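You operate a simulated robot arm through the tools that you are given. There is no shell and no other tool.

You run a simulated robot arm. Do the job below in one go: nothing can be reset, and whatever is moved stays where it is left.

TASK
Blow the tool line through the muffler at 2 bar, then take the muffler out.
Fine: regulator down first; tool valve shut again; stand the muffler on the bench. Set down upright: air muffler.

Only the result counts: the job must be done as asked and must still hold three seconds after the hand-in. Knocking over, shifting, dropping, spilling or breaking anything else fails it.

THE ROBOT
A 7-joint arm with a two-finger parallel gripper, fixed in place. Base frame: the origin is at the foot of the arm, x ahead of it, y to its left, z up; the work surface is at about z = 850. Readings come in mm, degrees, newtons and seconds.
With the tool pointing down near the work surface it reaches from about 100 to 640 mm from the base axis. Its first joint turns from -66.0 to 66.0 degrees. Payload 1.57 kg.
Tool frame: the origin (TCP) lies between the finger pads and is the grasp point; the fingertips stand 30 mm ahead of it; z points along the fingers, y is the line along which they close. Largest opening 80 mm; finger width 17, thickness 12; the body of the gripper, 40 by 82 mm, starts 80 mm behind the TCP.
Orientation is told as [roll, pitch, yaw] about the base's x, y, z axes, in that order, counted from this pose: with the fingers straight down and closing along the base's y, the tool's x points along the base's -x, its y along +y and its z along -z.

THE INTERFACE
- The arm moves only by the tool servo_tool. Its arguments are lists of equal length, an entry for each row: "turn": the turn, a rotation vector about the base's x, y, z in rad, a list of three; "linear": the shift along the base's x, y, z in mm, a list of three; "fingers": the closure in counts, from 0 (fully open) to 255 (shut). In form: {"turn": [[wx, wy, wz], ...], "linear": [[tx, ty, tz], ...], "fingers": [fingers, ...]}. A call has 1 to 20 rows; each row shifts and turns the commanded pose from where the row before left it. Each row takes 0.2 s and may step no farther than 50 mm and 8.6 degrees from the row before; otherwise, or with a gripper value out of range, the whole call is refused. Where a pose cannot be reached the arm comes as near as it can. A force on the tool above 40 N (or 10 N above the force at the start of the call, whichever is more), or a blocked arm, ends the call early, and 0.2 s more pass. Each finger travels about 72 mm/s and halts on what it meets, pressing with about 30 N; the grip force reading is that of the motor and also rises with nothing between the fingers. The clock runs only during rows and for 0.2 s after the last one: add rows that do not move to give the fingers time. The reply holds the time, the measured pose of the TCP, the force on the tool along the base axes, the opening and the grip force, in the units named above and with some noise, with the torque about the TCP (base axes, N m) and any sound that the robot's microphone picked up.
- Cameras (640 x 400 px; columns grow to the right, rows downward): "scene" is fixed at [64.3, 470.9, 1393.6]; the picture's right is [-0.42, -0.91, 0.00], its down [-0.76, 0.35, -0.56] and it looks along [0.51, -0.23, -0.83] (base axes); focal length 214 px, centre (320, 200). "wrist" rides on the gripper at [72, -7, -122] in the tool frame; the picture's right is [0.09, 1.00, 0.00], its down [-0.84, 0.08, -0.54] and it looks along [-0.54, 0.05, 0.84] (tool axes); focal length 238 px, centre (320, 200). There is no depth. A picture from a camera that has moved, and an enlarged one, comes with that camera's place and axes in the base frame and with its lens.
- snapshot(camera): a new picture of that camera. It takes no simulated time.
- zoom(camera, box): a new picture of the part [left, top, right, bottom] of that camera's present view, enlarged. It takes no simulated time.
- hand_in(): hands the job in; it is judged then, once.

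Places have to be worked out from the pictures, the camera data and where the tool is seen. Open the gripper and draw the arm clear of the work before you hand the job in, unless the task says otherwise.

The tools are called after "Call:" as name(argument=value, ...) on one line, values as JSON. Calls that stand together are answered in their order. servo_tool: Moves the arm, as the interface text tells. Its arguments: {"type":"object","properties":{"turn":{"type":"array","items":{"type":"array","items":{"type":"number"}}},"linear":{"type":"array","items":{"type":"array","items":{"type":"number"}}},"fingers":{"type":"array","items":{"type":"number"}}},"required":["turn","linear","fingers"]} The other tools are called the same way: snapshot (camera) takes a picture; zoom (camera, box) takes an enlarged picture of a part of a camera's view; hand_in () hands the job in.

At the start:

```text
t: 0.0
position: [241.1, 206.4, 1300.6]
tcp_rot: [0.2, 0.0, 0.0]
ft_force: [0.0, -0.2, 0.2]
moment: [0.0, 0.0, -0.02]
gripper_width: 80.1
finger_force: 0.1
```

scene: 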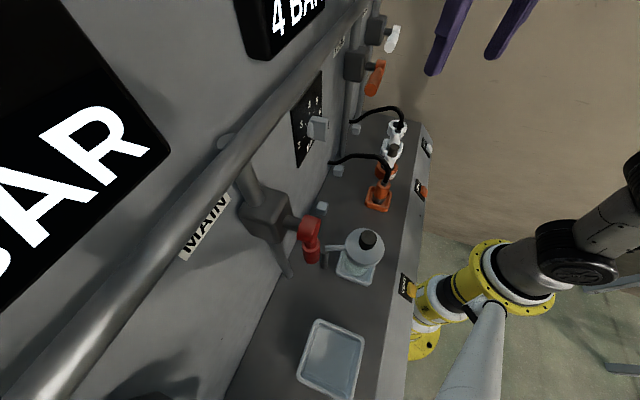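
wrist: 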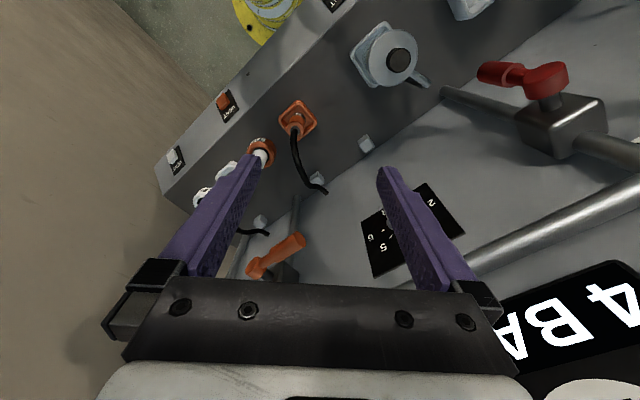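

I'll start by looking at the scene in detail, before moving anything.

Call:
zoom(camera="scene", box=[160, 160, 440, 335])

Call:
zoom(camera="scene", box=[280, 0, 440, 100])

Call:
zoom(camera="scene", box=[280, 80, 440, 220])

Call:
zoom(camera="wrist", box=[340, 0, 640, 200])

Call:
zoom(camera="wrist", box=[150, 60, 350, 290])

Call:
zoom(camera="scene", box=[0, 0, 320, 200])

```text
2.29 times, centred on (300, 248) of scene
camera zoom: at [64.3, 470.9, 1393.6], right [-0.42, -0.91, 0.0], down [-0.76, 0.35, -0.56], along [0.51, -0.23, -0.83], focal length 490 px, centre (366, 91)
```

zoom: 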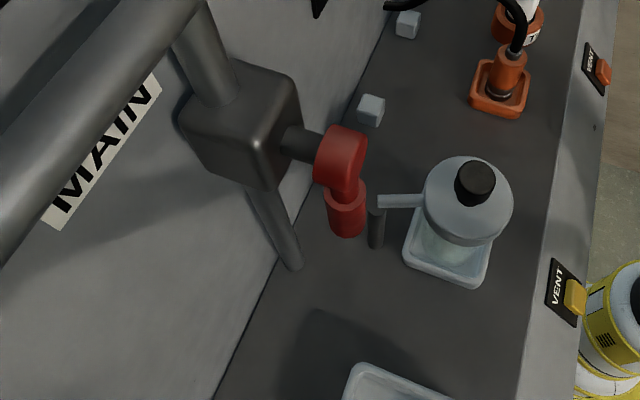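

```text
4.00 times, centred on (360, 50) of scene
camera zoom: at [64.3, 470.9, 1393.6], right [-0.42, -0.91, 0.0], down [-0.76, 0.35, -0.56], along [0.51, -0.23, -0.83], focal length 858 px, centre (160, 800)
```

zoom: 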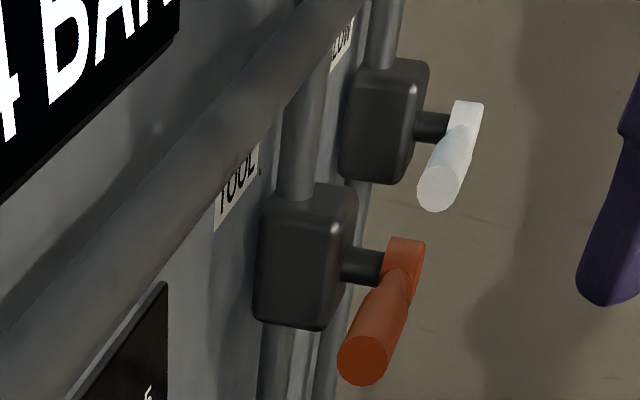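

```text
2.86 times, centred on (360, 150) of scene
camera zoom: at [64.3, 470.9, 1393.6], right [-0.42, -0.91, 0.0], down [-0.76, 0.35, -0.56], along [0.51, -0.23, -0.83], focal length 613 px, centre (206, 343)
```

zoom: 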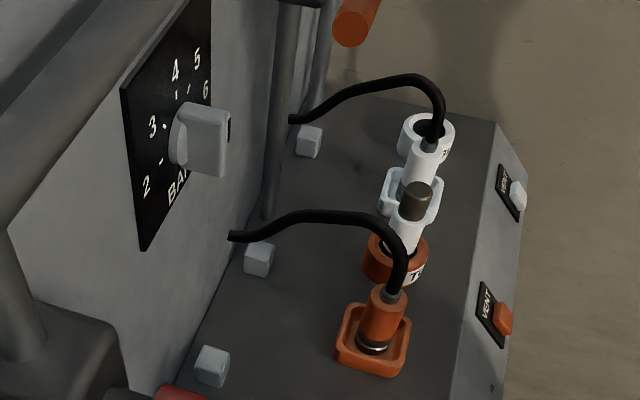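

```text
2.00 times, centred on (490, 100) of wrist
camera zoom: at [169.3, 200.1, 1424.4], right [-0.09, 1.0, 0.0], down [0.84, 0.08, 0.54], along [0.54, 0.05, -0.84], focal length 477 px, centre (-20, 400)
```

zoom: 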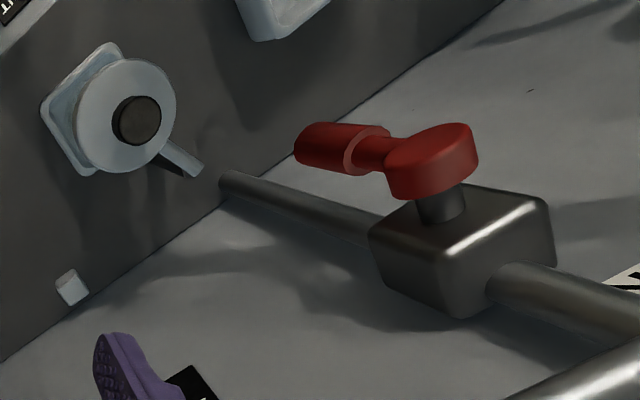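

```text
1.74 times, centred on (250, 175) of wrist
camera zoom: at [169.3, 200.1, 1424.4], right [-0.09, 1.0, 0.0], down [0.84, 0.08, 0.54], along [0.54, 0.05, -0.84], focal length 414 px, centre (442, 244)
```

zoom: 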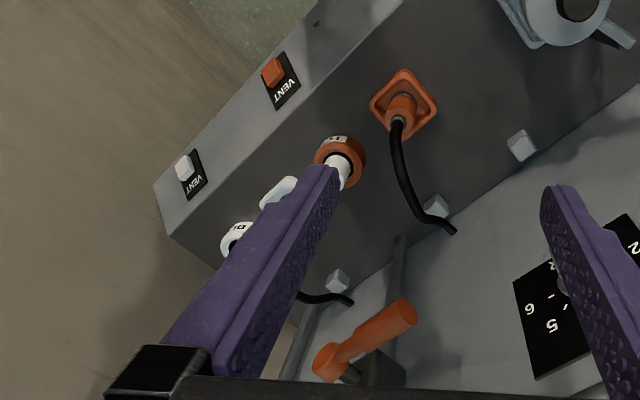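

```text
2.00 times, centred on (160, 100) of scene
camera zoom: at [64.3, 470.9, 1393.6], right [-0.42, -0.91, 0.0], down [-0.76, 0.35, -0.56], along [0.51, -0.23, -0.83], focal length 429 px, centre (640, 400)
```

zoom: 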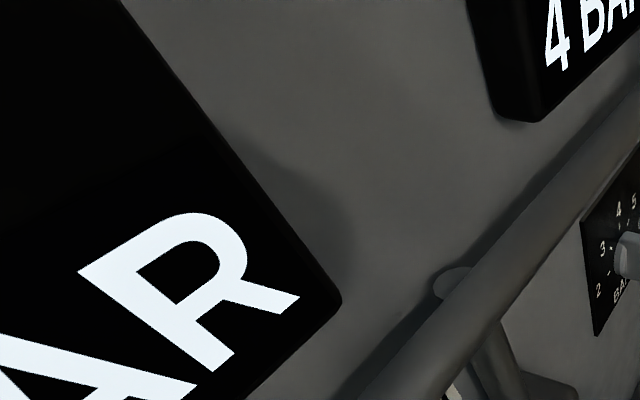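

The bench runs diagonally in front of the arm, with the wall panel behind it. I'll draw back a bit, yaw toward the panel and look through the wrist camera.

Call:
servo_tool(turn=[[0, 0, 0.131], [0, 0, 0.131], [0, 0, 0.131], [0, 0, 0.131], [0, 0, 0.131], [0, 0, 0.131]], linear=[[-10, -20, 0], [-10, -20, 0], [-10, -20, 0], [-10, -20, 0], [-10, -20, 0], [-10, -20, 0]], fingers=[0, 0, 0, 0, 0, 0])

Call:
snapshot(camera="wrist")

Call:
snapshot(camera="scene")

```text
t: 1.4
position: [181.0, 84.7, 1300.7]
tcp_rot: [0.1, 0.1, 45.1]
ft_force: [0.1, 0.1, -0.7]
moment: [-0.02, -0.02, -0.01]
gripper_width: 80.2
finger_force: 0.0
```

```text
taken
camera wrist: at [134.8, 29.4, 1423.8], right [-0.77, 0.64, 0.0], down [0.54, 0.65, 0.54], along [0.34, 0.42, -0.84], focal length 238 px, centre (320, 200)
```

wrist: 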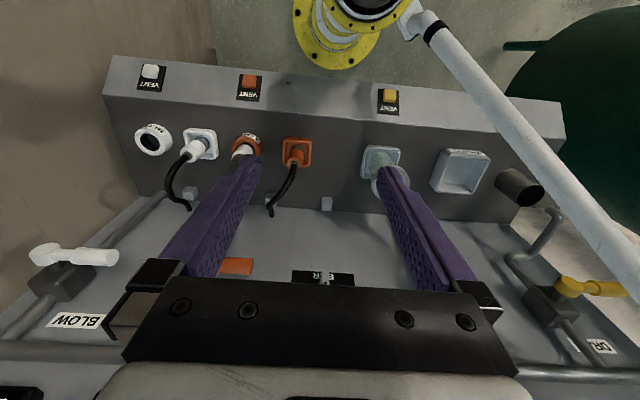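

```text
taken
```

scene: 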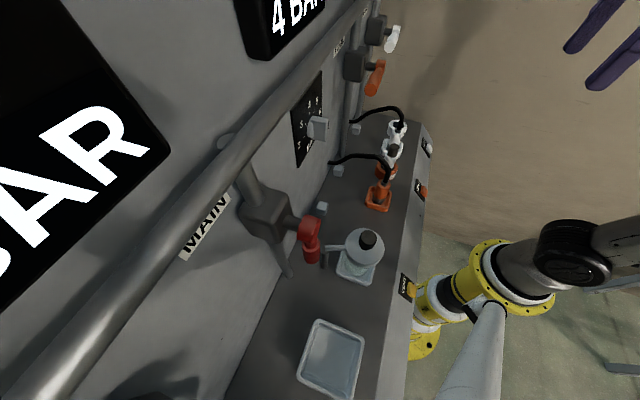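

Call:
zoom(camera="wrist", box=[100, 50, 340, 220])

Call:
zoom(camera="wrist", box=[340, 70, 640, 270])

Call:
zoom(camera="wrist", box=[460, 220, 640, 400])

```text
2.35 times, centred on (220, 135) of wrist
camera zoom: at [134.8, 29.4, 1423.8], right [-0.77, 0.64, 0.0], down [0.54, 0.65, 0.54], along [0.34, 0.42, -0.84], focal length 561 px, centre (555, 353)
```

zoom: 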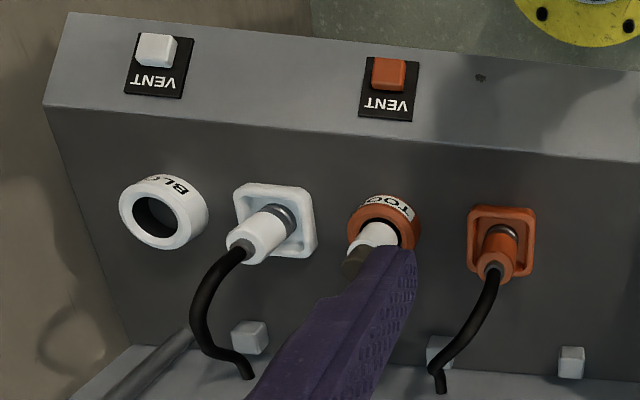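

```text
2.00 times, centred on (490, 170) of wrist
camera zoom: at [134.8, 29.4, 1423.8], right [-0.77, 0.64, 0.0], down [0.54, 0.65, 0.54], along [0.34, 0.42, -0.84], focal length 477 px, centre (-20, 260)
```

zoom: 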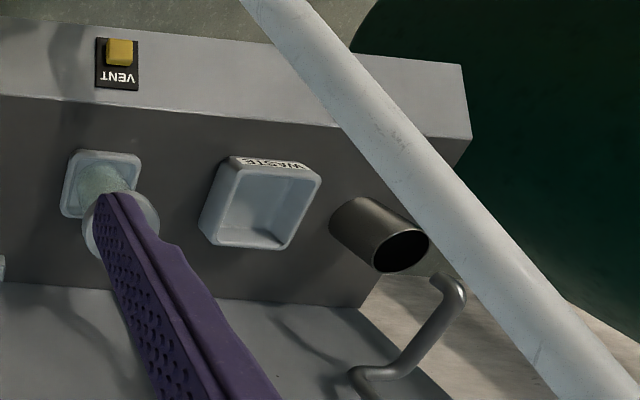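

```text
2.22 times, centred on (550, 310) of wrist
camera zoom: at [134.8, 29.4, 1423.8], right [-0.77, 0.64, 0.0], down [0.54, 0.65, 0.54], along [0.34, 0.42, -0.84], focal length 530 px, centre (-191, -44)
```

zoom: 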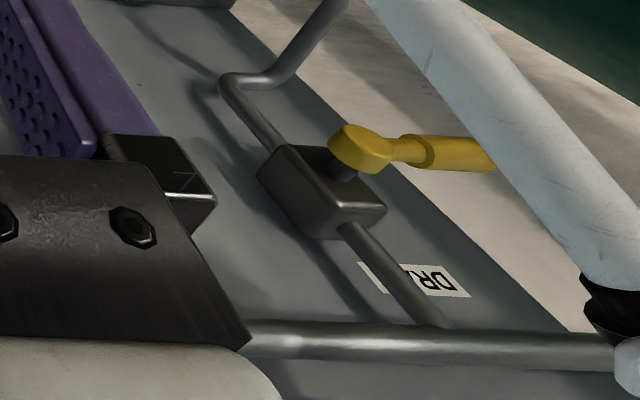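

The TOOL socket holds something pale with a dark top, which may be the muffler, and the tool, blow and drain handles look horizontal. I'll pitch the tool up to see the panel face-on and read the gauges and labels.

Call:
servo_tool(turn=[[0.09, -0.09, 0], [0.09, -0.09, 0], [0.09, -0.09, 0], [0.09, -0.09, 0], [0.09, -0.09, 0]], linear=[[0, 0, 0], [0, 0, 0], [0, 0, 0], [0, 0, 0], [0, 0, 0]], fingers=[0, 0, 0, 0, 0])

Call:
snapshot(camera="wrist")

```text
t: 2.6
position: [182.2, 86.2, 1300.8]
tcp_rot: [-0.1, -36.6, 45.1]
ft_force: [-0.4, -0.7, 0.0]
moment: [0.01, -0.03, -0.01]
gripper_width: 79.9
finger_force: 0.2
```

```text
taken
camera wrist: at [94.1, -10.5, 1357.7], right [-0.76, 0.65, -0.05], down [0.19, 0.3, 0.93], along [0.62, 0.7, -0.35], focal length 238 px, centre (320, 200)
```

wrist: 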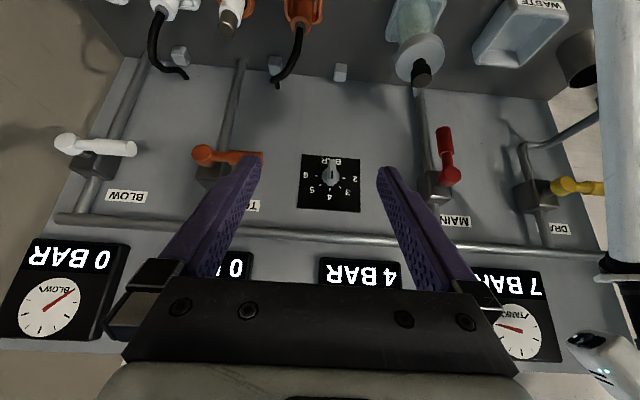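

Call:
zoom(camera="wrist", box=[120, 0, 340, 130])

Call:
zoom(camera="wrist", box=[350, 0, 570, 130])

Call:
zoom(camera="wrist", box=[250, 130, 400, 230])

Call:
zoom(camera="wrist", box=[0, 120, 300, 340])

Call:
zoom(camera="wrist", box=[300, 120, 600, 380])

```text
2.91 times, centred on (230, 65) of wrist
camera zoom: at [94.1, -10.5, 1357.7], right [-0.76, 0.65, -0.05], down [0.19, 0.3, 0.93], along [0.62, 0.7, -0.35], focal length 693 px, centre (582, 593)
```

zoom: 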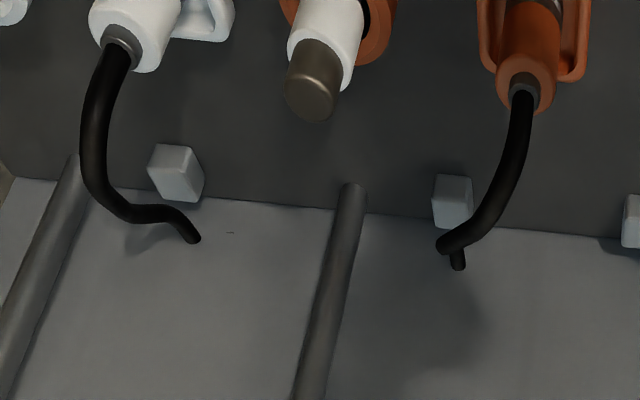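

```text
2.91 times, centred on (460, 65) of wrist
camera zoom: at [94.1, -10.5, 1357.7], right [-0.76, 0.65, -0.05], down [0.19, 0.3, 0.93], along [0.62, 0.7, -0.35], focal length 693 px, centre (-87, 593)
```

zoom: 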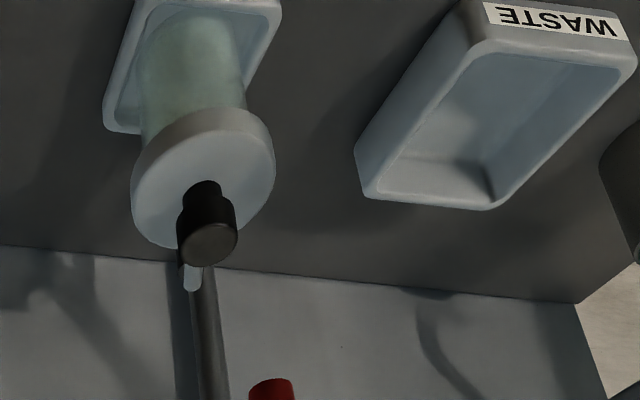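

```text
4.00 times, centred on (325, 180) of wrist
camera zoom: at [94.1, -10.5, 1357.7], right [-0.76, 0.65, -0.05], down [0.19, 0.3, 0.93], along [0.62, 0.7, -0.35], focal length 953 px, centre (300, 280)
```

zoom: 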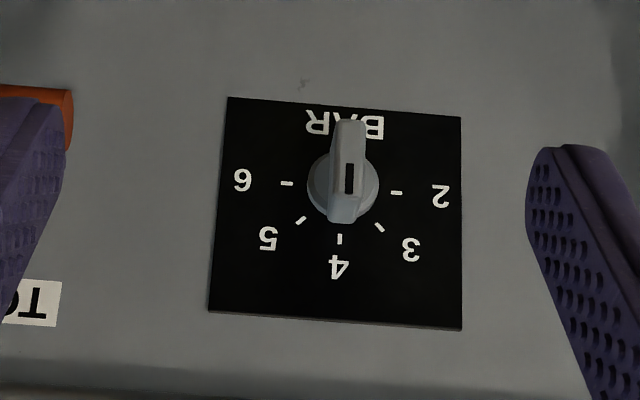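

```text
1.82 times, centred on (150, 230) of wrist
camera zoom: at [94.1, -10.5, 1357.7], right [-0.76, 0.65, -0.05], down [0.19, 0.3, 0.93], along [0.62, 0.7, -0.35], focal length 433 px, centre (629, 146)
```

zoom: 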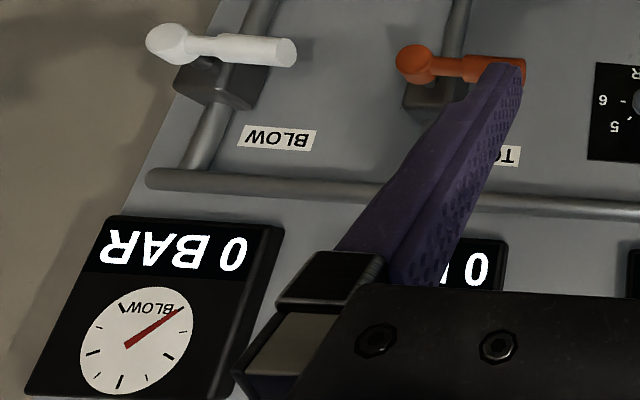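

```text
1.54 times, centred on (450, 250) of wrist
camera zoom: at [94.1, -10.5, 1357.7], right [-0.76, 0.65, -0.05], down [0.19, 0.3, 0.93], along [0.62, 0.7, -0.35], focal length 367 px, centre (120, 123)
```

zoom: 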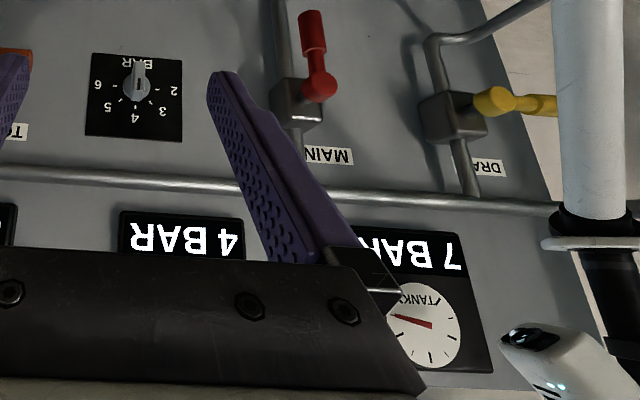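

Gauges show BLOW 0, TOOL 0, regulator 4 and TANK 7 bar. MAIN is open with its handle down, and TOOL is shut with its handle to the left. The muffler is the white body with the bronze top in the TOOL socket. I judge the regulator knob to be near (360, 337, 1141), so I'll bring the tool in front of it, pointing at the wall.

Call:
servo_tool(turn=[[0.0824, -0.0824, 0], [0.0824, -0.0824, 0], [0.0824, -0.0824, 0], [0.0824, -0.0824, 0], [0.0824, -0.0824, 0], [0.0824, -0.0824, 0], [0.0824, -0.0824, 0], [0.0824, -0.0824, 0], [0, 0, 0]], linear=[[11, 20, -20], [11, 20, -20], [11, 20, -20], [11, 20, -20], [11, 20, -20], [11, 20, -20], [11, 20, -20], [11, 20, -20], [0, 0, 0]], fingers=[0, 0, 0, 0, 0, 0, 0, 0, 0])

Call:
snapshot(camera="wrist")

Call:
snapshot(camera="scene")

```text
t: 4.6
position: [266.5, 244.7, 1144.2]
tcp_rot: [-63.7, -89.9, 108.8]
ft_force: [0.3, 0.9, -1.3]
moment: [0.0, 0.0, -0.01]
gripper_width: 80.0
finger_force: 0.1
out of reach, approached as far as the arm can: row 7
```

```text
taken
camera wrist: at [184.5, 153.4, 1073.1], right [-0.71, 0.7, -0.09], down [-0.44, -0.33, 0.84], along [0.56, 0.63, 0.54], focal length 238 px, centre (320, 200)
```

wrist: 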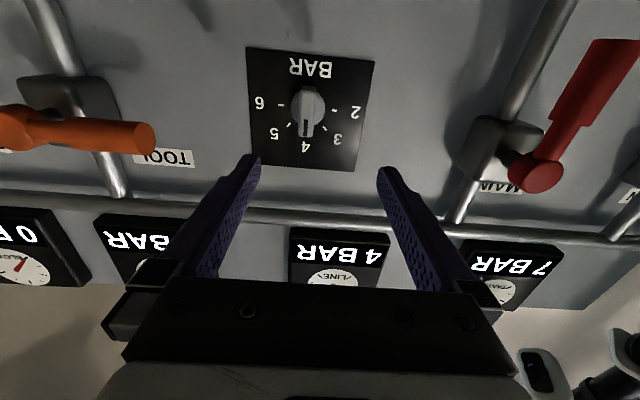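

```text
taken
```

scene: 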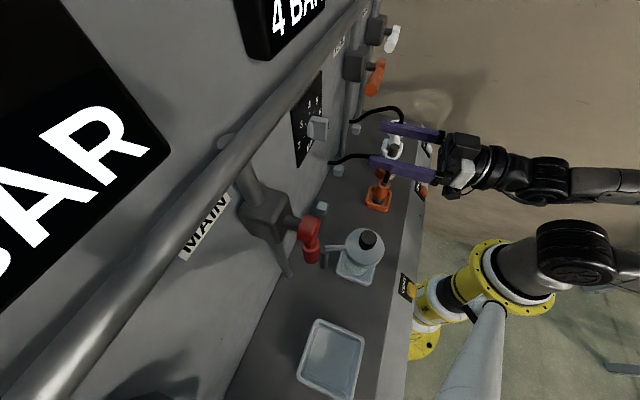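

Call:
zoom(camera="wrist", box=[230, 40, 390, 180])

Call:
zoom(camera="wrist", box=[0, 0, 240, 200])

Call:
zoom(camera="scene", box=[280, 60, 400, 180])

```text
2.86 times, centred on (310, 110) of wrist
camera zoom: at [184.5, 153.4, 1073.1], right [-0.71, 0.7, -0.09], down [-0.44, -0.33, 0.84], along [0.56, 0.63, 0.54], focal length 681 px, centre (349, 457)
```

zoom: 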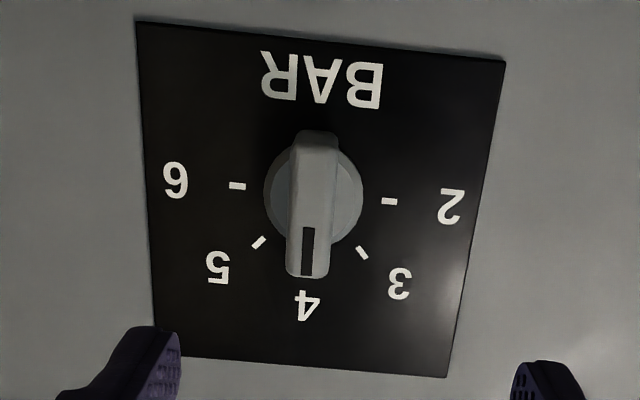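

```text
2.00 times, centred on (120, 100) of wrist
camera zoom: at [184.5, 153.4, 1073.1], right [-0.71, 0.7, -0.09], down [-0.44, -0.33, 0.84], along [0.56, 0.63, 0.54], focal length 477 px, centre (720, 400)
```

zoom: 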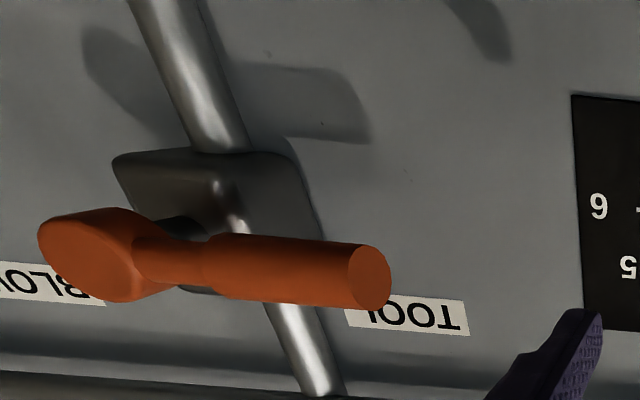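

```text
3.33 times, centred on (340, 120) of scene
camera zoom: at [64.3, 470.9, 1393.6], right [-0.42, -0.91, 0.0], down [-0.76, 0.35, -0.56], along [0.51, -0.23, -0.83], focal length 715 px, centre (253, 467)
```

zoom: 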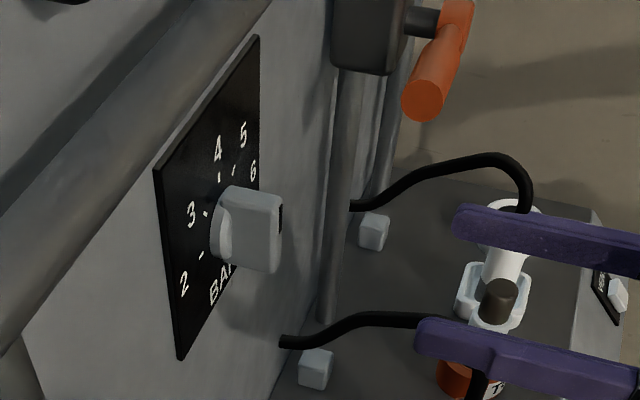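

The pointer is on 4 and the knob wing is vertical. I triangulate its front near (370, 330, 1131), so I'll line up laterally, close in part way and re-measure.

Call:
servo_tool(turn=[[0, 0, 0], [0, 0, 0], [0, 0, 0], [0, 0, 0]], linear=[[17, 11, -4], [17, 11, -4], [18, 11, -5], [0, 0, 0]], fingers=[0, 0, 0, 0])

Call:
snapshot(camera="wrist")

Call:
zoom(camera="wrist", box=[220, 40, 420, 165])

Call:
zoom(camera="scene", box=[280, 60, 440, 160])

```text
t: 5.6
position: [317.3, 276.8, 1131.4]
tcp_rot: [-16.6, -89.9, 61.6]
ft_force: [-1.2, 0.2, 0.3]
moment: [-0.01, 0.03, 0.01]
gripper_width: 80.0
finger_force: 0.1
```

```text
taken
camera wrist: at [236.4, 186.4, 1060.2], right [-0.71, 0.7, -0.09], down [-0.44, -0.33, 0.84], along [0.56, 0.63, 0.54], focal length 238 px, centre (320, 200)
```

wrist: 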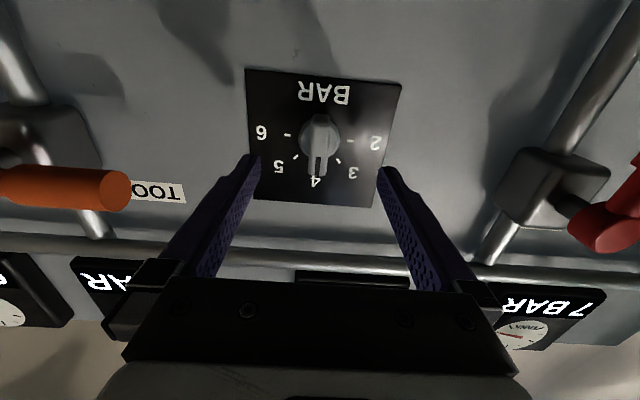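

```text
3.20 times, centred on (320, 102) of wrist
camera zoom: at [236.4, 186.4, 1060.2], right [-0.71, 0.7, -0.09], down [-0.44, -0.33, 0.84], along [0.56, 0.63, 0.54], focal length 763 px, centre (320, 512)
```

zoom: 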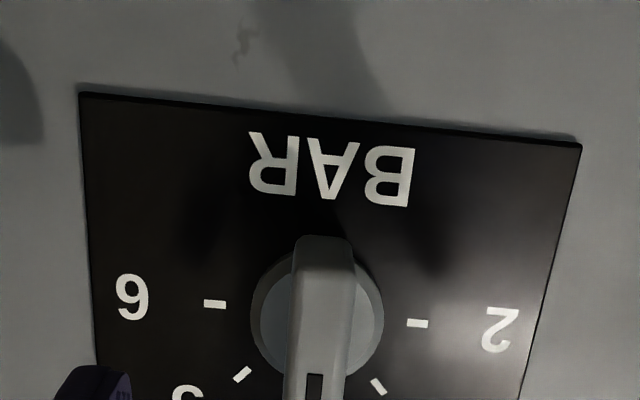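

```text
4.00 times, centred on (360, 110) of scene
camera zoom: at [64.3, 470.9, 1393.6], right [-0.42, -0.91, 0.0], down [-0.76, 0.35, -0.56], along [0.51, -0.23, -0.83], focal length 858 px, centre (160, 560)
```

zoom: 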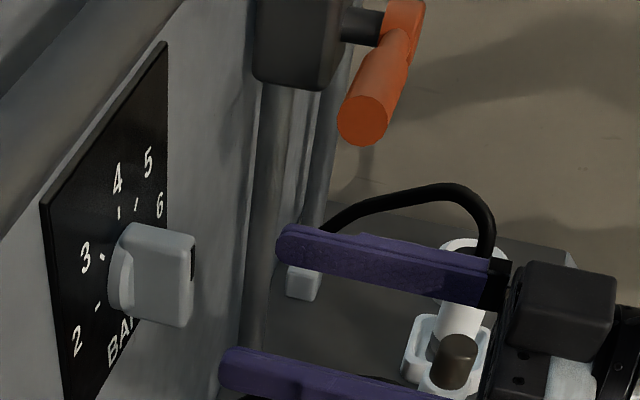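

The newest two views put the knob's front face at about (362, 321, 1130) with its axis straight along the tool. I'll advance 50 mm so the fingertips straddle the wing, stopping short of the dial.

Call:
servo_tool(turn=[[0, 0, 0], [0, 0, 0], [0, 0, 0], [0, 0, 0]], linear=[[12, 11.5, -0.5], [12, 11.5, -0.5], [12, 11.5, -0.5], [0, 0, 0]], fingers=[0, 0, 0, 0])

Call:
snapshot(camera="wrist")

Call:
zoom(camera="scene", box=[280, 60, 440, 160])

```text
t: 6.6
position: [356.5, 311.1, 1129.0]
tcp_rot: [-6.4, -89.8, 51.8]
ft_force: [0.4, -0.8, 0.2]
moment: [-0.03, 0.02, 0.01]
gripper_width: 80.3
finger_force: 0.1
```

```text
taken
camera wrist: at [275.7, 220.8, 1058.7], right [-0.71, 0.7, -0.09], down [-0.43, -0.33, 0.84], along [0.55, 0.64, 0.54], focal length 238 px, centre (320, 200)
```

wrist: 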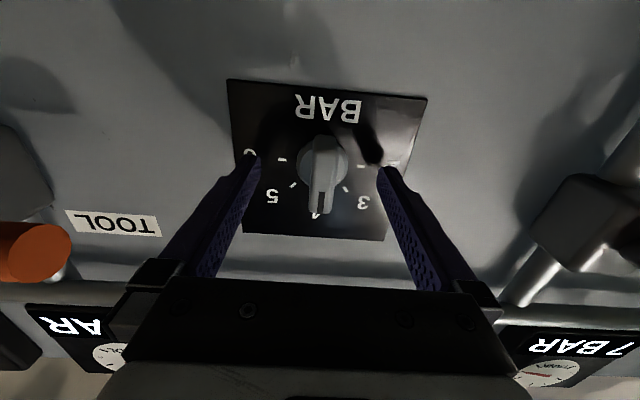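

```text
4.00 times, centred on (360, 110) of scene
camera zoom: at [64.3, 470.9, 1393.6], right [-0.42, -0.91, 0.0], down [-0.76, 0.35, -0.56], along [0.51, -0.23, -0.83], focal length 858 px, centre (160, 560)
```

zoom: 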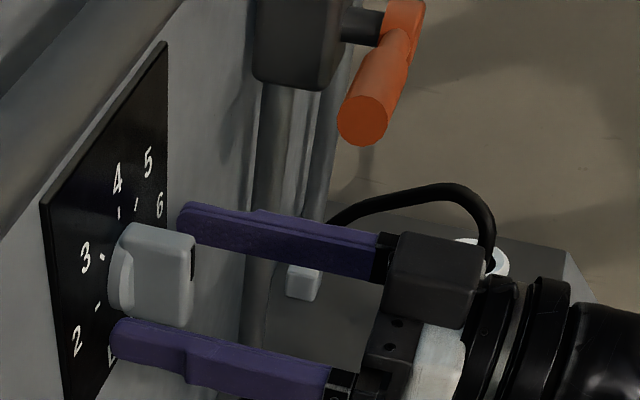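

The fingertips straddle the wing evenly, about 1–2 mm off-centre. I'll nudge over and close on it.

Call:
servo_tool(turn=[[0, 0, 0], [0, 0, 0], [0, 0, 0], [0, 0, 0], [0, 0, 0]], linear=[[-1.2, 1.2, 0], [0, 0, 0], [0, 0, 0], [0, 0, 0], [0, 0, 0]], fingers=[100, 200, 255, 255, 255])

Call:
snapshot(camera="wrist")

```text
t: 7.8
position: [355.4, 314.0, 1129.8]
tcp_rot: [-36.0, -89.9, 81.5]
ft_force: [-14.1, 14.5, -0.9]
moment: [-0.06, -0.02, -0.29]
gripper_width: 16.0
finger_force: 31.4
out of reach, approached as far as the arm can: row 1
```

```text
taken
camera wrist: at [274.8, 221.6, 1058.7], right [-0.71, 0.7, -0.09], down [-0.43, -0.33, 0.84], along [0.55, 0.64, 0.54], focal length 238 px, centre (320, 200)
```

wrist: 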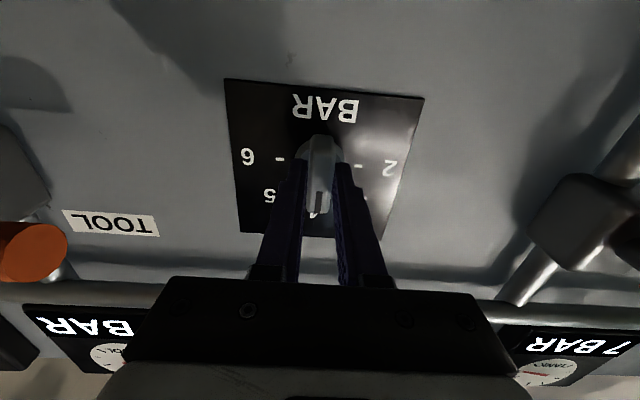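

Gripped at 16 mm width, with about 20 N of side load pushing the tool toward robot-left. I'll relieve that with a small shift.

Call:
servo_tool(turn=[[0, 0, 0], [0, 0, 0]], linear=[[-1.2, 1.2, 0], [0, 0, 0]], fingers=[255, 255])

```text
t: 8.4
position: [354.8, 312.0, 1130.6]
tcp_rot: [-23.4, -89.8, 69.0]
ft_force: [-7.6, 27.5, -3.9]
moment: [0.48, -0.56, -0.28]
gripper_width: 16.0
finger_force: 31.1
```

The side load grew, so I'll reverse that shift and see how the reading responds.

Call:
servo_tool(turn=[[0, 0, 0], [0, 0, 0], [0, 0, 0]], linear=[[1.5, -1.5, 0], [0, 0, 0], [0, 0, 0]], fingers=[255, 255, 255])

```text
t: 9.2
position: [355.9, 313.1, 1128.6]
tcp_rot: [-51.9, -89.8, 97.6]
ft_force: [-15.3, 30.3, 0.3]
moment: [-0.34, 0.31, -0.16]
gripper_width: 15.8
finger_force: 31.4
```

Call:
servo_tool(turn=[[0, 0, 0], [0, 0, 0], [0, 0, 0], [0, 0, 0]], linear=[[-1.5, 1.5, 0], [-1.5, 1.5, 0], [0, 0, 0], [0, 0, 0]], fingers=[255, 255, 255, 255])

```text
t: 10.2
position: [355.9, 313.0, 1130.0]
tcp_rot: [-20.1, -89.7, 65.8]
ft_force: [-1.3, 33.4, -0.4]
moment: [-0.1, 0.08, -0.29]
gripper_width: 16.4
finger_force: 31.8
out of reach, approached as far as the arm can: row 2
```

The readings suggest the arm is being clipped near a joint limit at this pose. I'll open slightly to see where the free tool settles.

Call:
servo_tool(turn=[[0, 0, 0], [0, 0, 0], [0, 0, 0]], linear=[[0, 0, 0], [0, 0, 0], [0, 0, 0]], fingers=[120, 120, 120])

Call:
servo_tool(turn=[[0, 0, 0], [0, 0, 0]], linear=[[0, 0, 0], [0, 0, 0]], fingers=[120, 120])

Call:
zoom(camera="wrist", box=[220, 60, 440, 240])

Call:
snapshot(camera="scene")

```text
t: 11.0
position: [355.6, 310.4, 1129.8]
tcp_rot: [1.2, -89.8, 44.3]
ft_force: [0.3, 0.0, 0.4]
moment: [-0.01, -0.01, 0.0]
gripper_width: 42.1
finger_force: 0.1
```

```text
t: 11.6
position: [356.7, 310.3, 1130.1]
tcp_rot: [-3.4, -89.8, 48.9]
ft_force: [0.2, -0.6, -0.3]
moment: [0.01, -0.02, 0.0]
gripper_width: 42.2
finger_force: 0.1
```

```text
2.22 times, centred on (330, 150) of wrist
camera zoom: at [274.8, 220.1, 1058.9], right [-0.71, 0.7, -0.09], down [-0.43, -0.33, 0.84], along [0.55, 0.64, 0.54], focal length 530 px, centre (298, 311)
```

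zoom: 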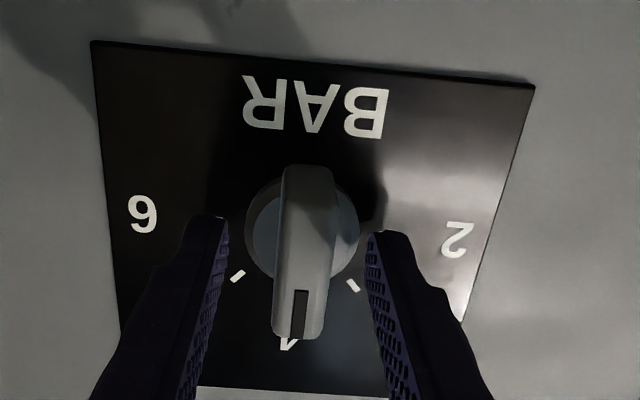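

```text
taken
```

scene: 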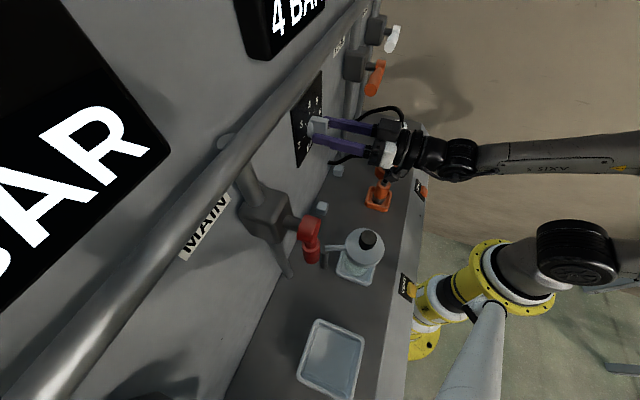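

The free tool sits at s≈32, about 2–3 mm off the knob axis, and won't go further left in this wrist configuration. I'll back off from the knob and test whether rolling the tool about its axis stays reachable.

Call:
servo_tool(turn=[[0, 0, 0], [0, 0, 0], [0, 0, 0], [-0.099, -0.099, 0], [-0.099, -0.099, 0], [-0.099, -0.099, 0], [-0.099, -0.099, 0], [0, 0, 0]], linear=[[-14, -14, 0], [-14, -14, 0], [-14, -14, 0], [0, 0, 0], [0, 0, 0], [0, 0, 0], [0, 0, 0], [0, 0, 0]], fingers=[80, 0, 0, 0, 0, 0, 0, 0])

Call:
snapshot(camera="scene")

Call:
snapshot(camera="wrist")

```text
t: 13.4
position: [321.0, 239.7, 1149.1]
tcp_rot: [-89.3, -57.9, 134.7]
ft_force: [0.9, 0.1, 0.3]
moment: [0.01, 0.01, -0.02]
gripper_width: 79.9
finger_force: 0.0
out of reach, approached as far as the arm can: row 5, 6, 7
```

```text
taken
```

scene: 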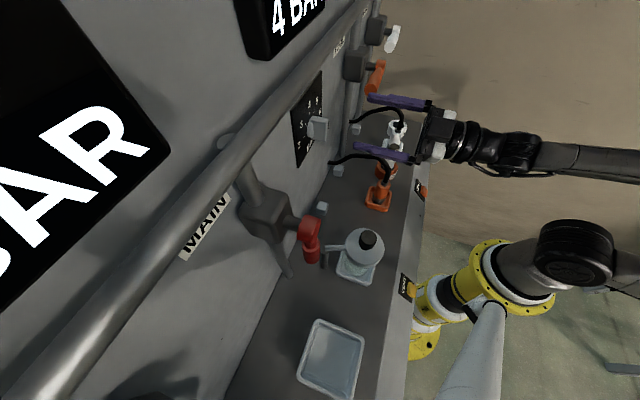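

```text
taken
camera wrist: at [266.1, 123.5, 1092.3], right [-0.57, 0.56, -0.61], down [-0.74, -0.02, 0.67], along [0.36, 0.83, 0.43], focal length 238 px, centre (320, 200)
```

wrist: 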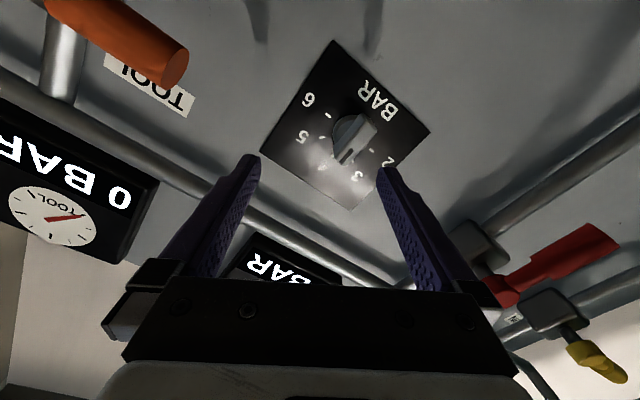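

Rolling that way runs into joint limits. I'll roll back and try the other direction, watching where it stays reachable.

Call:
servo_tool(turn=[[0.099, 0.099, 0], [0.099, 0.099, 0], [0.099, 0.099, 0], [0.099, 0.099, 0], [0.099, 0.099, 0], [0.099, 0.099, 0], [0.099, 0.099, 0], [0.099, 0.099, 0], [0.099, 0.099, 0], [0.099, 0.099, 0], [0.099, 0.099, 0], [0.099, 0.099, 0], [0.099, 0.099, 0], [0.099, 0.099, 0], [0.099, 0.099, 0], [0, 0, 0]], linear=[[1, -1, 1], [1, -1, 1], [1.3, -1.3, 1.5], [0, 0, 0], [0, 0, 0], [0, 0, 0], [0, 0, 0], [0, 0, 0], [0, 0, 0], [0, 0, 0], [0, 0, 0], [0, 0, 0], [0, 0, 0], [0, 0, 0], [0, 0, 0], [0, 0, 0]], fingers=[0, 0, 0, 0, 0, 0, 0, 0, 0, 0, 0, 0, 0, 0, 0, 0])

Call:
snapshot(camera="wrist")

Call:
snapshot(camera="scene")

```text
t: 16.8
position: [324.0, 236.9, 1151.4]
tcp_rot: [90.1, -1.7, -44.8]
ft_force: [0.0, 0.1, 0.4]
moment: [0.04, 0.0, 0.01]
gripper_width: 80.0
finger_force: 0.1
```

```text
taken
camera wrist: at [187.6, 202.8, 1143.7], right [-0.09, 0.08, 0.99], down [0.21, -0.97, 0.1], along [0.97, 0.22, 0.07], focal length 238 px, centre (320, 200)
```

wrist: 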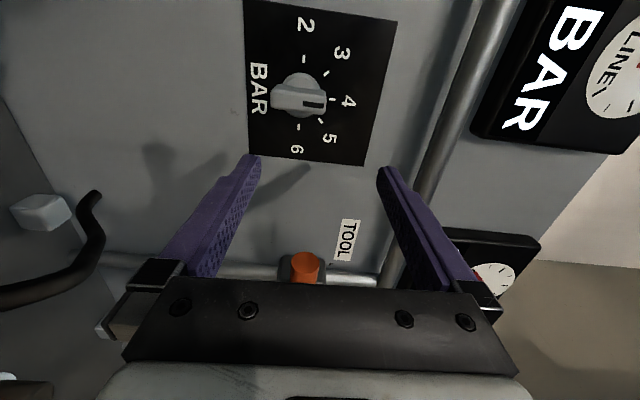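

```text
taken
```

scene: 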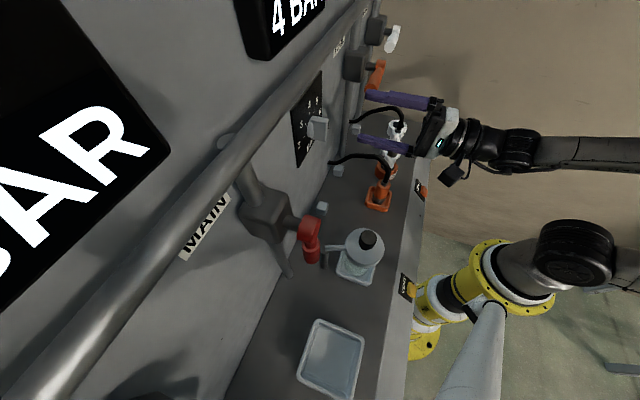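

Rolling the other way is fully reachable. The reached pose is now (324, 237, 1151), so I'll continue to the 180° roll while re-centring on the knob axis.

Call:
servo_tool(turn=[[0.099, 0.099, 0], [0.099, 0.099, 0], [0.099, 0.099, 0], [0.099, 0.099, 0], [0.099, 0.099, 0], [0.099, 0.099, 0], [0.099, 0.099, 0], [0.099, 0.099, 0], [0.099, 0.099, 0], [0.099, 0.099, 0], [0.099, 0.099, 0], [0, 0, 0]], linear=[[-2, 2, -2], [-2, 2, -2], [-2, 2, -2], [-2, 2, -2], [-2, 2, -2], [-2, 2, -2], [-2, 2, -2], [-2, 2, -2], [-2, 2, -2], [-2, 2, -2], [-2, 2, -2], [0, 0, 0]], fingers=[0, 0, 0, 0, 0, 0, 0, 0, 0, 0, 0, 0])

Call:
snapshot(camera="wrist")

Call:
snapshot(camera="scene")

```text
t: 19.4
position: [302.6, 259.2, 1129.3]
tcp_rot: [91.6, 86.5, -43.5]
ft_force: [0.0, -0.7, 1.0]
moment: [0.03, -0.02, 0.02]
gripper_width: 80.0
finger_force: 0.0
```

```text
taken
camera wrist: at [209.2, 181.7, 1201.3], right [0.7, -0.7, 0.15], down [-0.29, -0.47, -0.83], along [0.65, 0.54, -0.53], focal length 238 px, centre (320, 200)
```

wrist: 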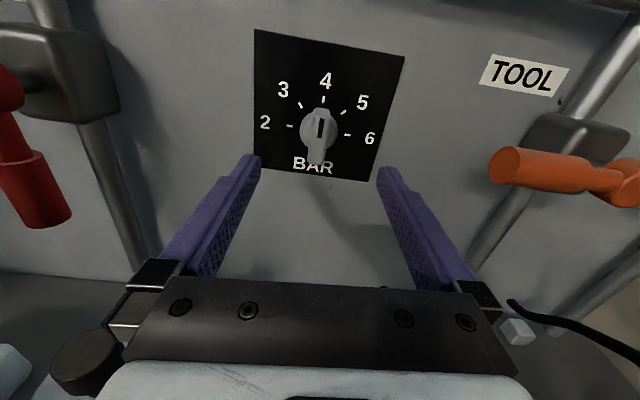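

```text
taken
```

scene: 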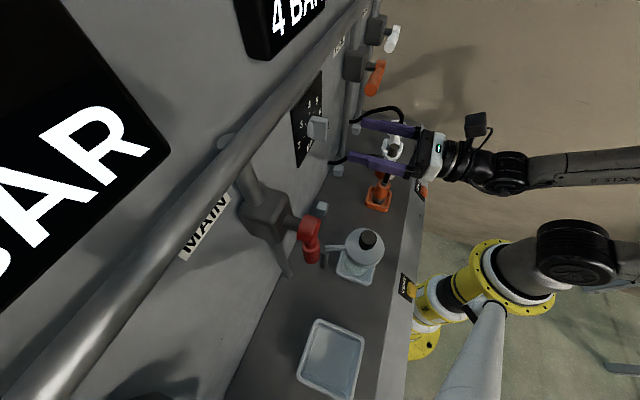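

Call:
zoom(camera="wrist", box=[240, 20, 420, 200])

Call:
zoom(camera="wrist", box=[460, 40, 640, 240])

```text
2.22 times, centred on (330, 110) of wrist
camera zoom: at [209.2, 181.7, 1201.3], right [0.7, -0.7, 0.15], down [-0.29, -0.47, -0.83], along [0.65, 0.54, -0.53], focal length 530 px, centre (298, 400)
```

zoom: 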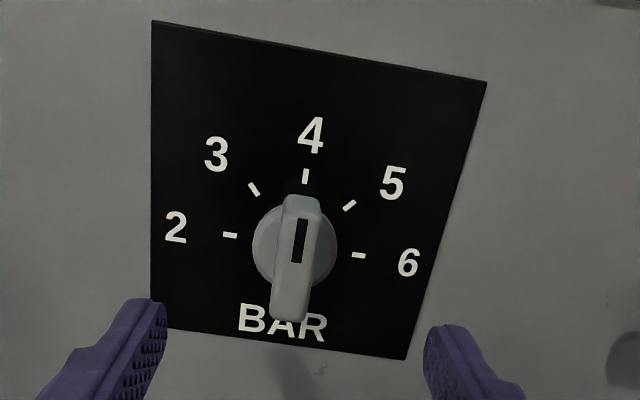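

```text
2.00 times, centred on (550, 140) of wrist
camera zoom: at [209.2, 181.7, 1201.3], right [0.7, -0.7, 0.15], down [-0.29, -0.47, -0.83], along [0.65, 0.54, -0.53], focal length 477 px, centre (-140, 320)
```

zoom: 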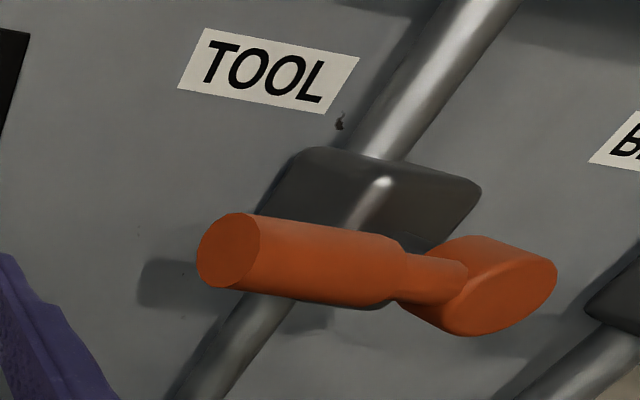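

Now the camera sits above the tool and the view is upright. The knob axis works out near s≈29, z≈1131.5, so I'll finish the roll and advance so the fingertips straddle the wing.

Call:
servo_tool(turn=[[0.0215, 0.0215, 0], [0.0215, 0.0215, 0], [0, 0, 0], [0, 0, 0], [0, 0, 0]], linear=[[12, 13, 0.5], [13, 13.5, 0.5], [13, 13.5, 0.5], [13, 13, 0.5], [0, 0, 0]], fingers=[0, 0, 0, 0, 0])

Call:
snapshot(camera="wrist")

Call:
zoom(camera="scene", box=[280, 60, 440, 160])

```text
t: 20.6
position: [355.9, 311.2, 1132.3]
tcp_rot: [78.8, 89.9, -55.8]
ft_force: [0.8, 0.4, 0.2]
moment: [-0.01, 0.0, -0.01]
gripper_width: 79.8
finger_force: 0.0
out of reach, approached as far as the arm can: row 4
```

```text
taken
camera wrist: at [265.4, 229.4, 1205.5], right [0.71, -0.7, 0.09], down [-0.32, -0.44, -0.84], along [0.63, 0.56, -0.54], focal length 238 px, centre (320, 200)
```

wrist: 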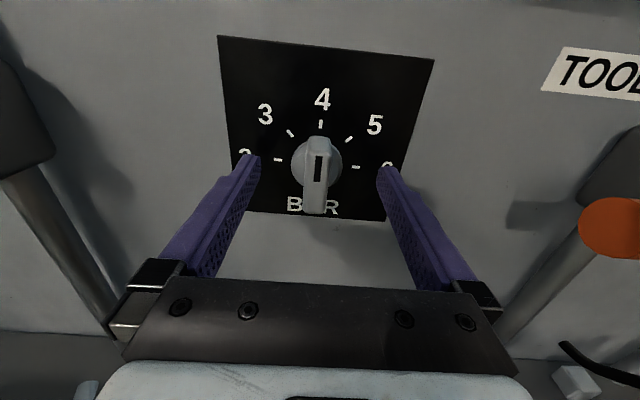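

```text
4.00 times, centred on (360, 110) of scene
camera zoom: at [64.3, 470.9, 1393.6], right [-0.42, -0.91, 0.0], down [-0.76, 0.35, -0.56], along [0.51, -0.23, -0.83], focal length 858 px, centre (160, 560)
```

zoom: 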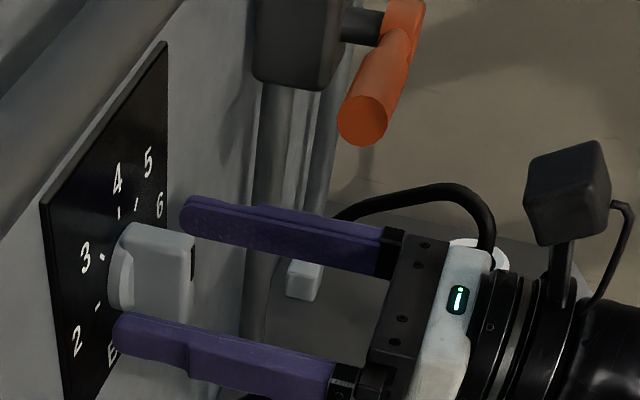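

Well placed, but the tool is still about 3 mm right of the knob axis and hits a reach limit. I'll tilt the tool slightly downward to free the wrist and shift left.

Call:
servo_tool(turn=[[-0.06, 0.06, 0], [-0.03, 0.03, 0], [0, 0, 0]], linear=[[-1, 1, 1], [-1, 1, 0.5], [0, 0, 0]], fingers=[0, 0, 0])

Call:
snapshot(camera="wrist")

```text
t: 21.4
position: [353.5, 311.3, 1133.9]
tcp_rot: [0.9, 82.7, -134.2]
ft_force: [0.0, -0.4, 0.4]
moment: [0.01, 0.02, 0.01]
gripper_width: 79.8
finger_force: 0.0
```

```text
taken
camera wrist: at [269.6, 238.5, 1221.6], right [0.71, -0.7, 0.09], down [-0.4, -0.51, -0.76], along [0.58, 0.5, -0.64], focal length 238 px, centre (320, 200)
```

wrist: 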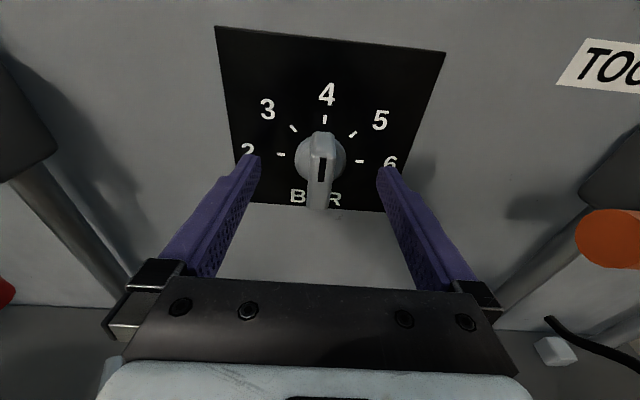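

Now centred (s≈30) with about 7° of down-tilt. Closing on the wing.

Call:
servo_tool(turn=[[0, 0, 0], [0, 0, 0], [0, 0, 0], [0, 0, 0], [0, 0, 0]], linear=[[0, 0, 0], [0, 0, 0], [0, 0, 0], [0, 0, 0], [0, 0, 0]], fingers=[100, 200, 255, 255, 255])

```text
t: 22.6
position: [353.3, 312.1, 1134.0]
tcp_rot: [1.0, 82.8, -134.1]
ft_force: [0.9, -0.9, 1.6]
moment: [-0.15, 0.12, 0.11]
gripper_width: 15.9
finger_force: 31.4
```

Clean grip with almost no side load. I'll start turning counter-clockwise in small steps and check the line display.

Call:
servo_tool(turn=[[-0.0707, -0.0707, 0], [-0.0707, -0.0707, 0], [-0.0707, -0.0707, 0], [-0.0707, -0.0707, 0], [0, 0, 0]], linear=[[-0.11, 0.11, -0.1], [-0.11, 0.11, -0.1], [-0.11, 0.11, -0.1], [-0.11, 0.11, -0.1], [0, 0, 0]], fingers=[255, 255, 255, 255, 255])

Call:
snapshot(camera="wrist")

Call:
snapshot(camera="scene")

```text
t: 23.5
position: [353.8, 311.7, 1133.6]
tcp_rot: [68.8, 70.5, -66.2]
ft_force: [0.0, 14.3, -1.7]
moment: [0.2, -0.1, -0.38]
gripper_width: 16.2
finger_force: 31.8
out of reach, approached as far as the arm can: row 3, 4
stopped in row 4: the force on the tool passed its limit at 47 N (the readings are from after the stop); the commanded pose is now the measured one
```

```text
taken
camera wrist: at [251.6, 255.1, 1215.0], right [0.67, -0.63, 0.4], down [-0.22, -0.68, -0.7], along [0.71, 0.38, -0.59], focal length 238 px, centre (320, 200)
```

wrist: 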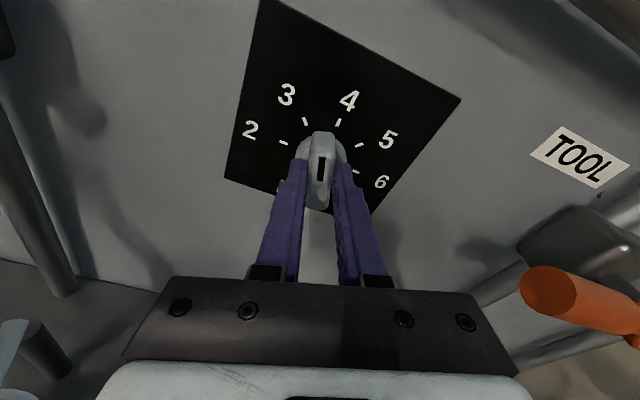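

```text
taken
```

scene: 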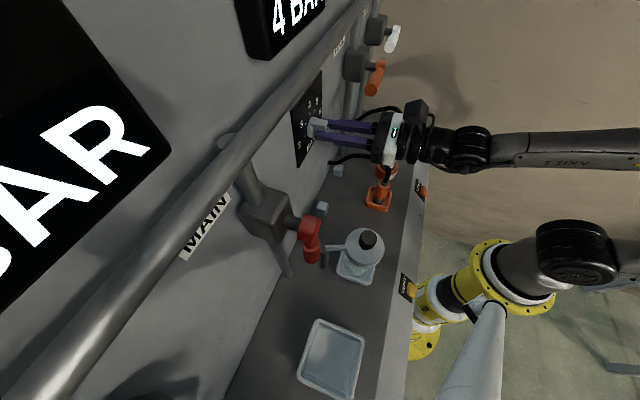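

The knob is turning: the pointer now sits between 4 and 3. The rigid turn about the wall normal pushes the wrist left into a limit, so I'll continue by turning about the tool's own slightly down-tilted axis.

Call:
servo_tool(turn=[[-0.0715, -0.0686, 0.0118], [-0.0715, -0.0686, 0.0118], [-0.0715, -0.0686, 0.0118], [0, 0, 0]], linear=[[0, 0, 0], [0, 0, 0], [0, 0, 0], [0, 0, 0]], fingers=[255, 255, 255, 255])

Call:
snapshot(camera="wrist")

Call:
zoom(camera="scene", box=[230, 0, 390, 160])

```text
t: 24.5
position: [352.4, 312.2, 1133.1]
tcp_rot: [78.0, 53.9, -55.8]
ft_force: [-12.0, 18.7, -3.3]
moment: [-0.01, 0.08, -0.31]
gripper_width: 16.9
finger_force: 32.5
```

```text
taken
camera wrist: at [237.4, 267.1, 1203.1], right [0.58, -0.49, 0.65], down [-0.06, -0.82, -0.56], along [0.81, 0.29, -0.51], focal length 238 px, centre (320, 200)
```

wrist: 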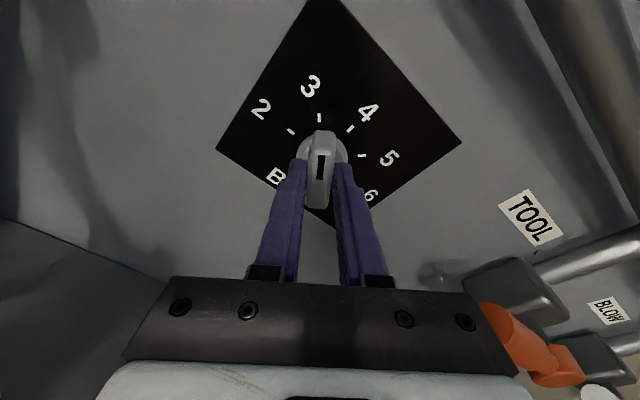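

```text
2.50 times, centred on (310, 80) of scene
camera zoom: at [63.9, 471.5, 1393.4], right [-0.42, -0.91, 0.0], down [-0.76, 0.35, -0.56], along [0.51, -0.23, -0.83], focal length 536 px, centre (345, 500)
```

zoom: 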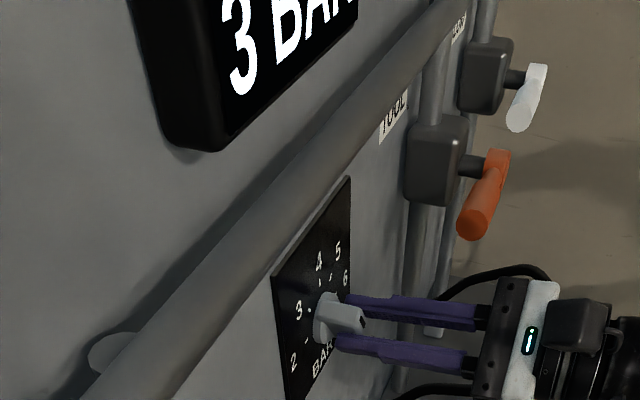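

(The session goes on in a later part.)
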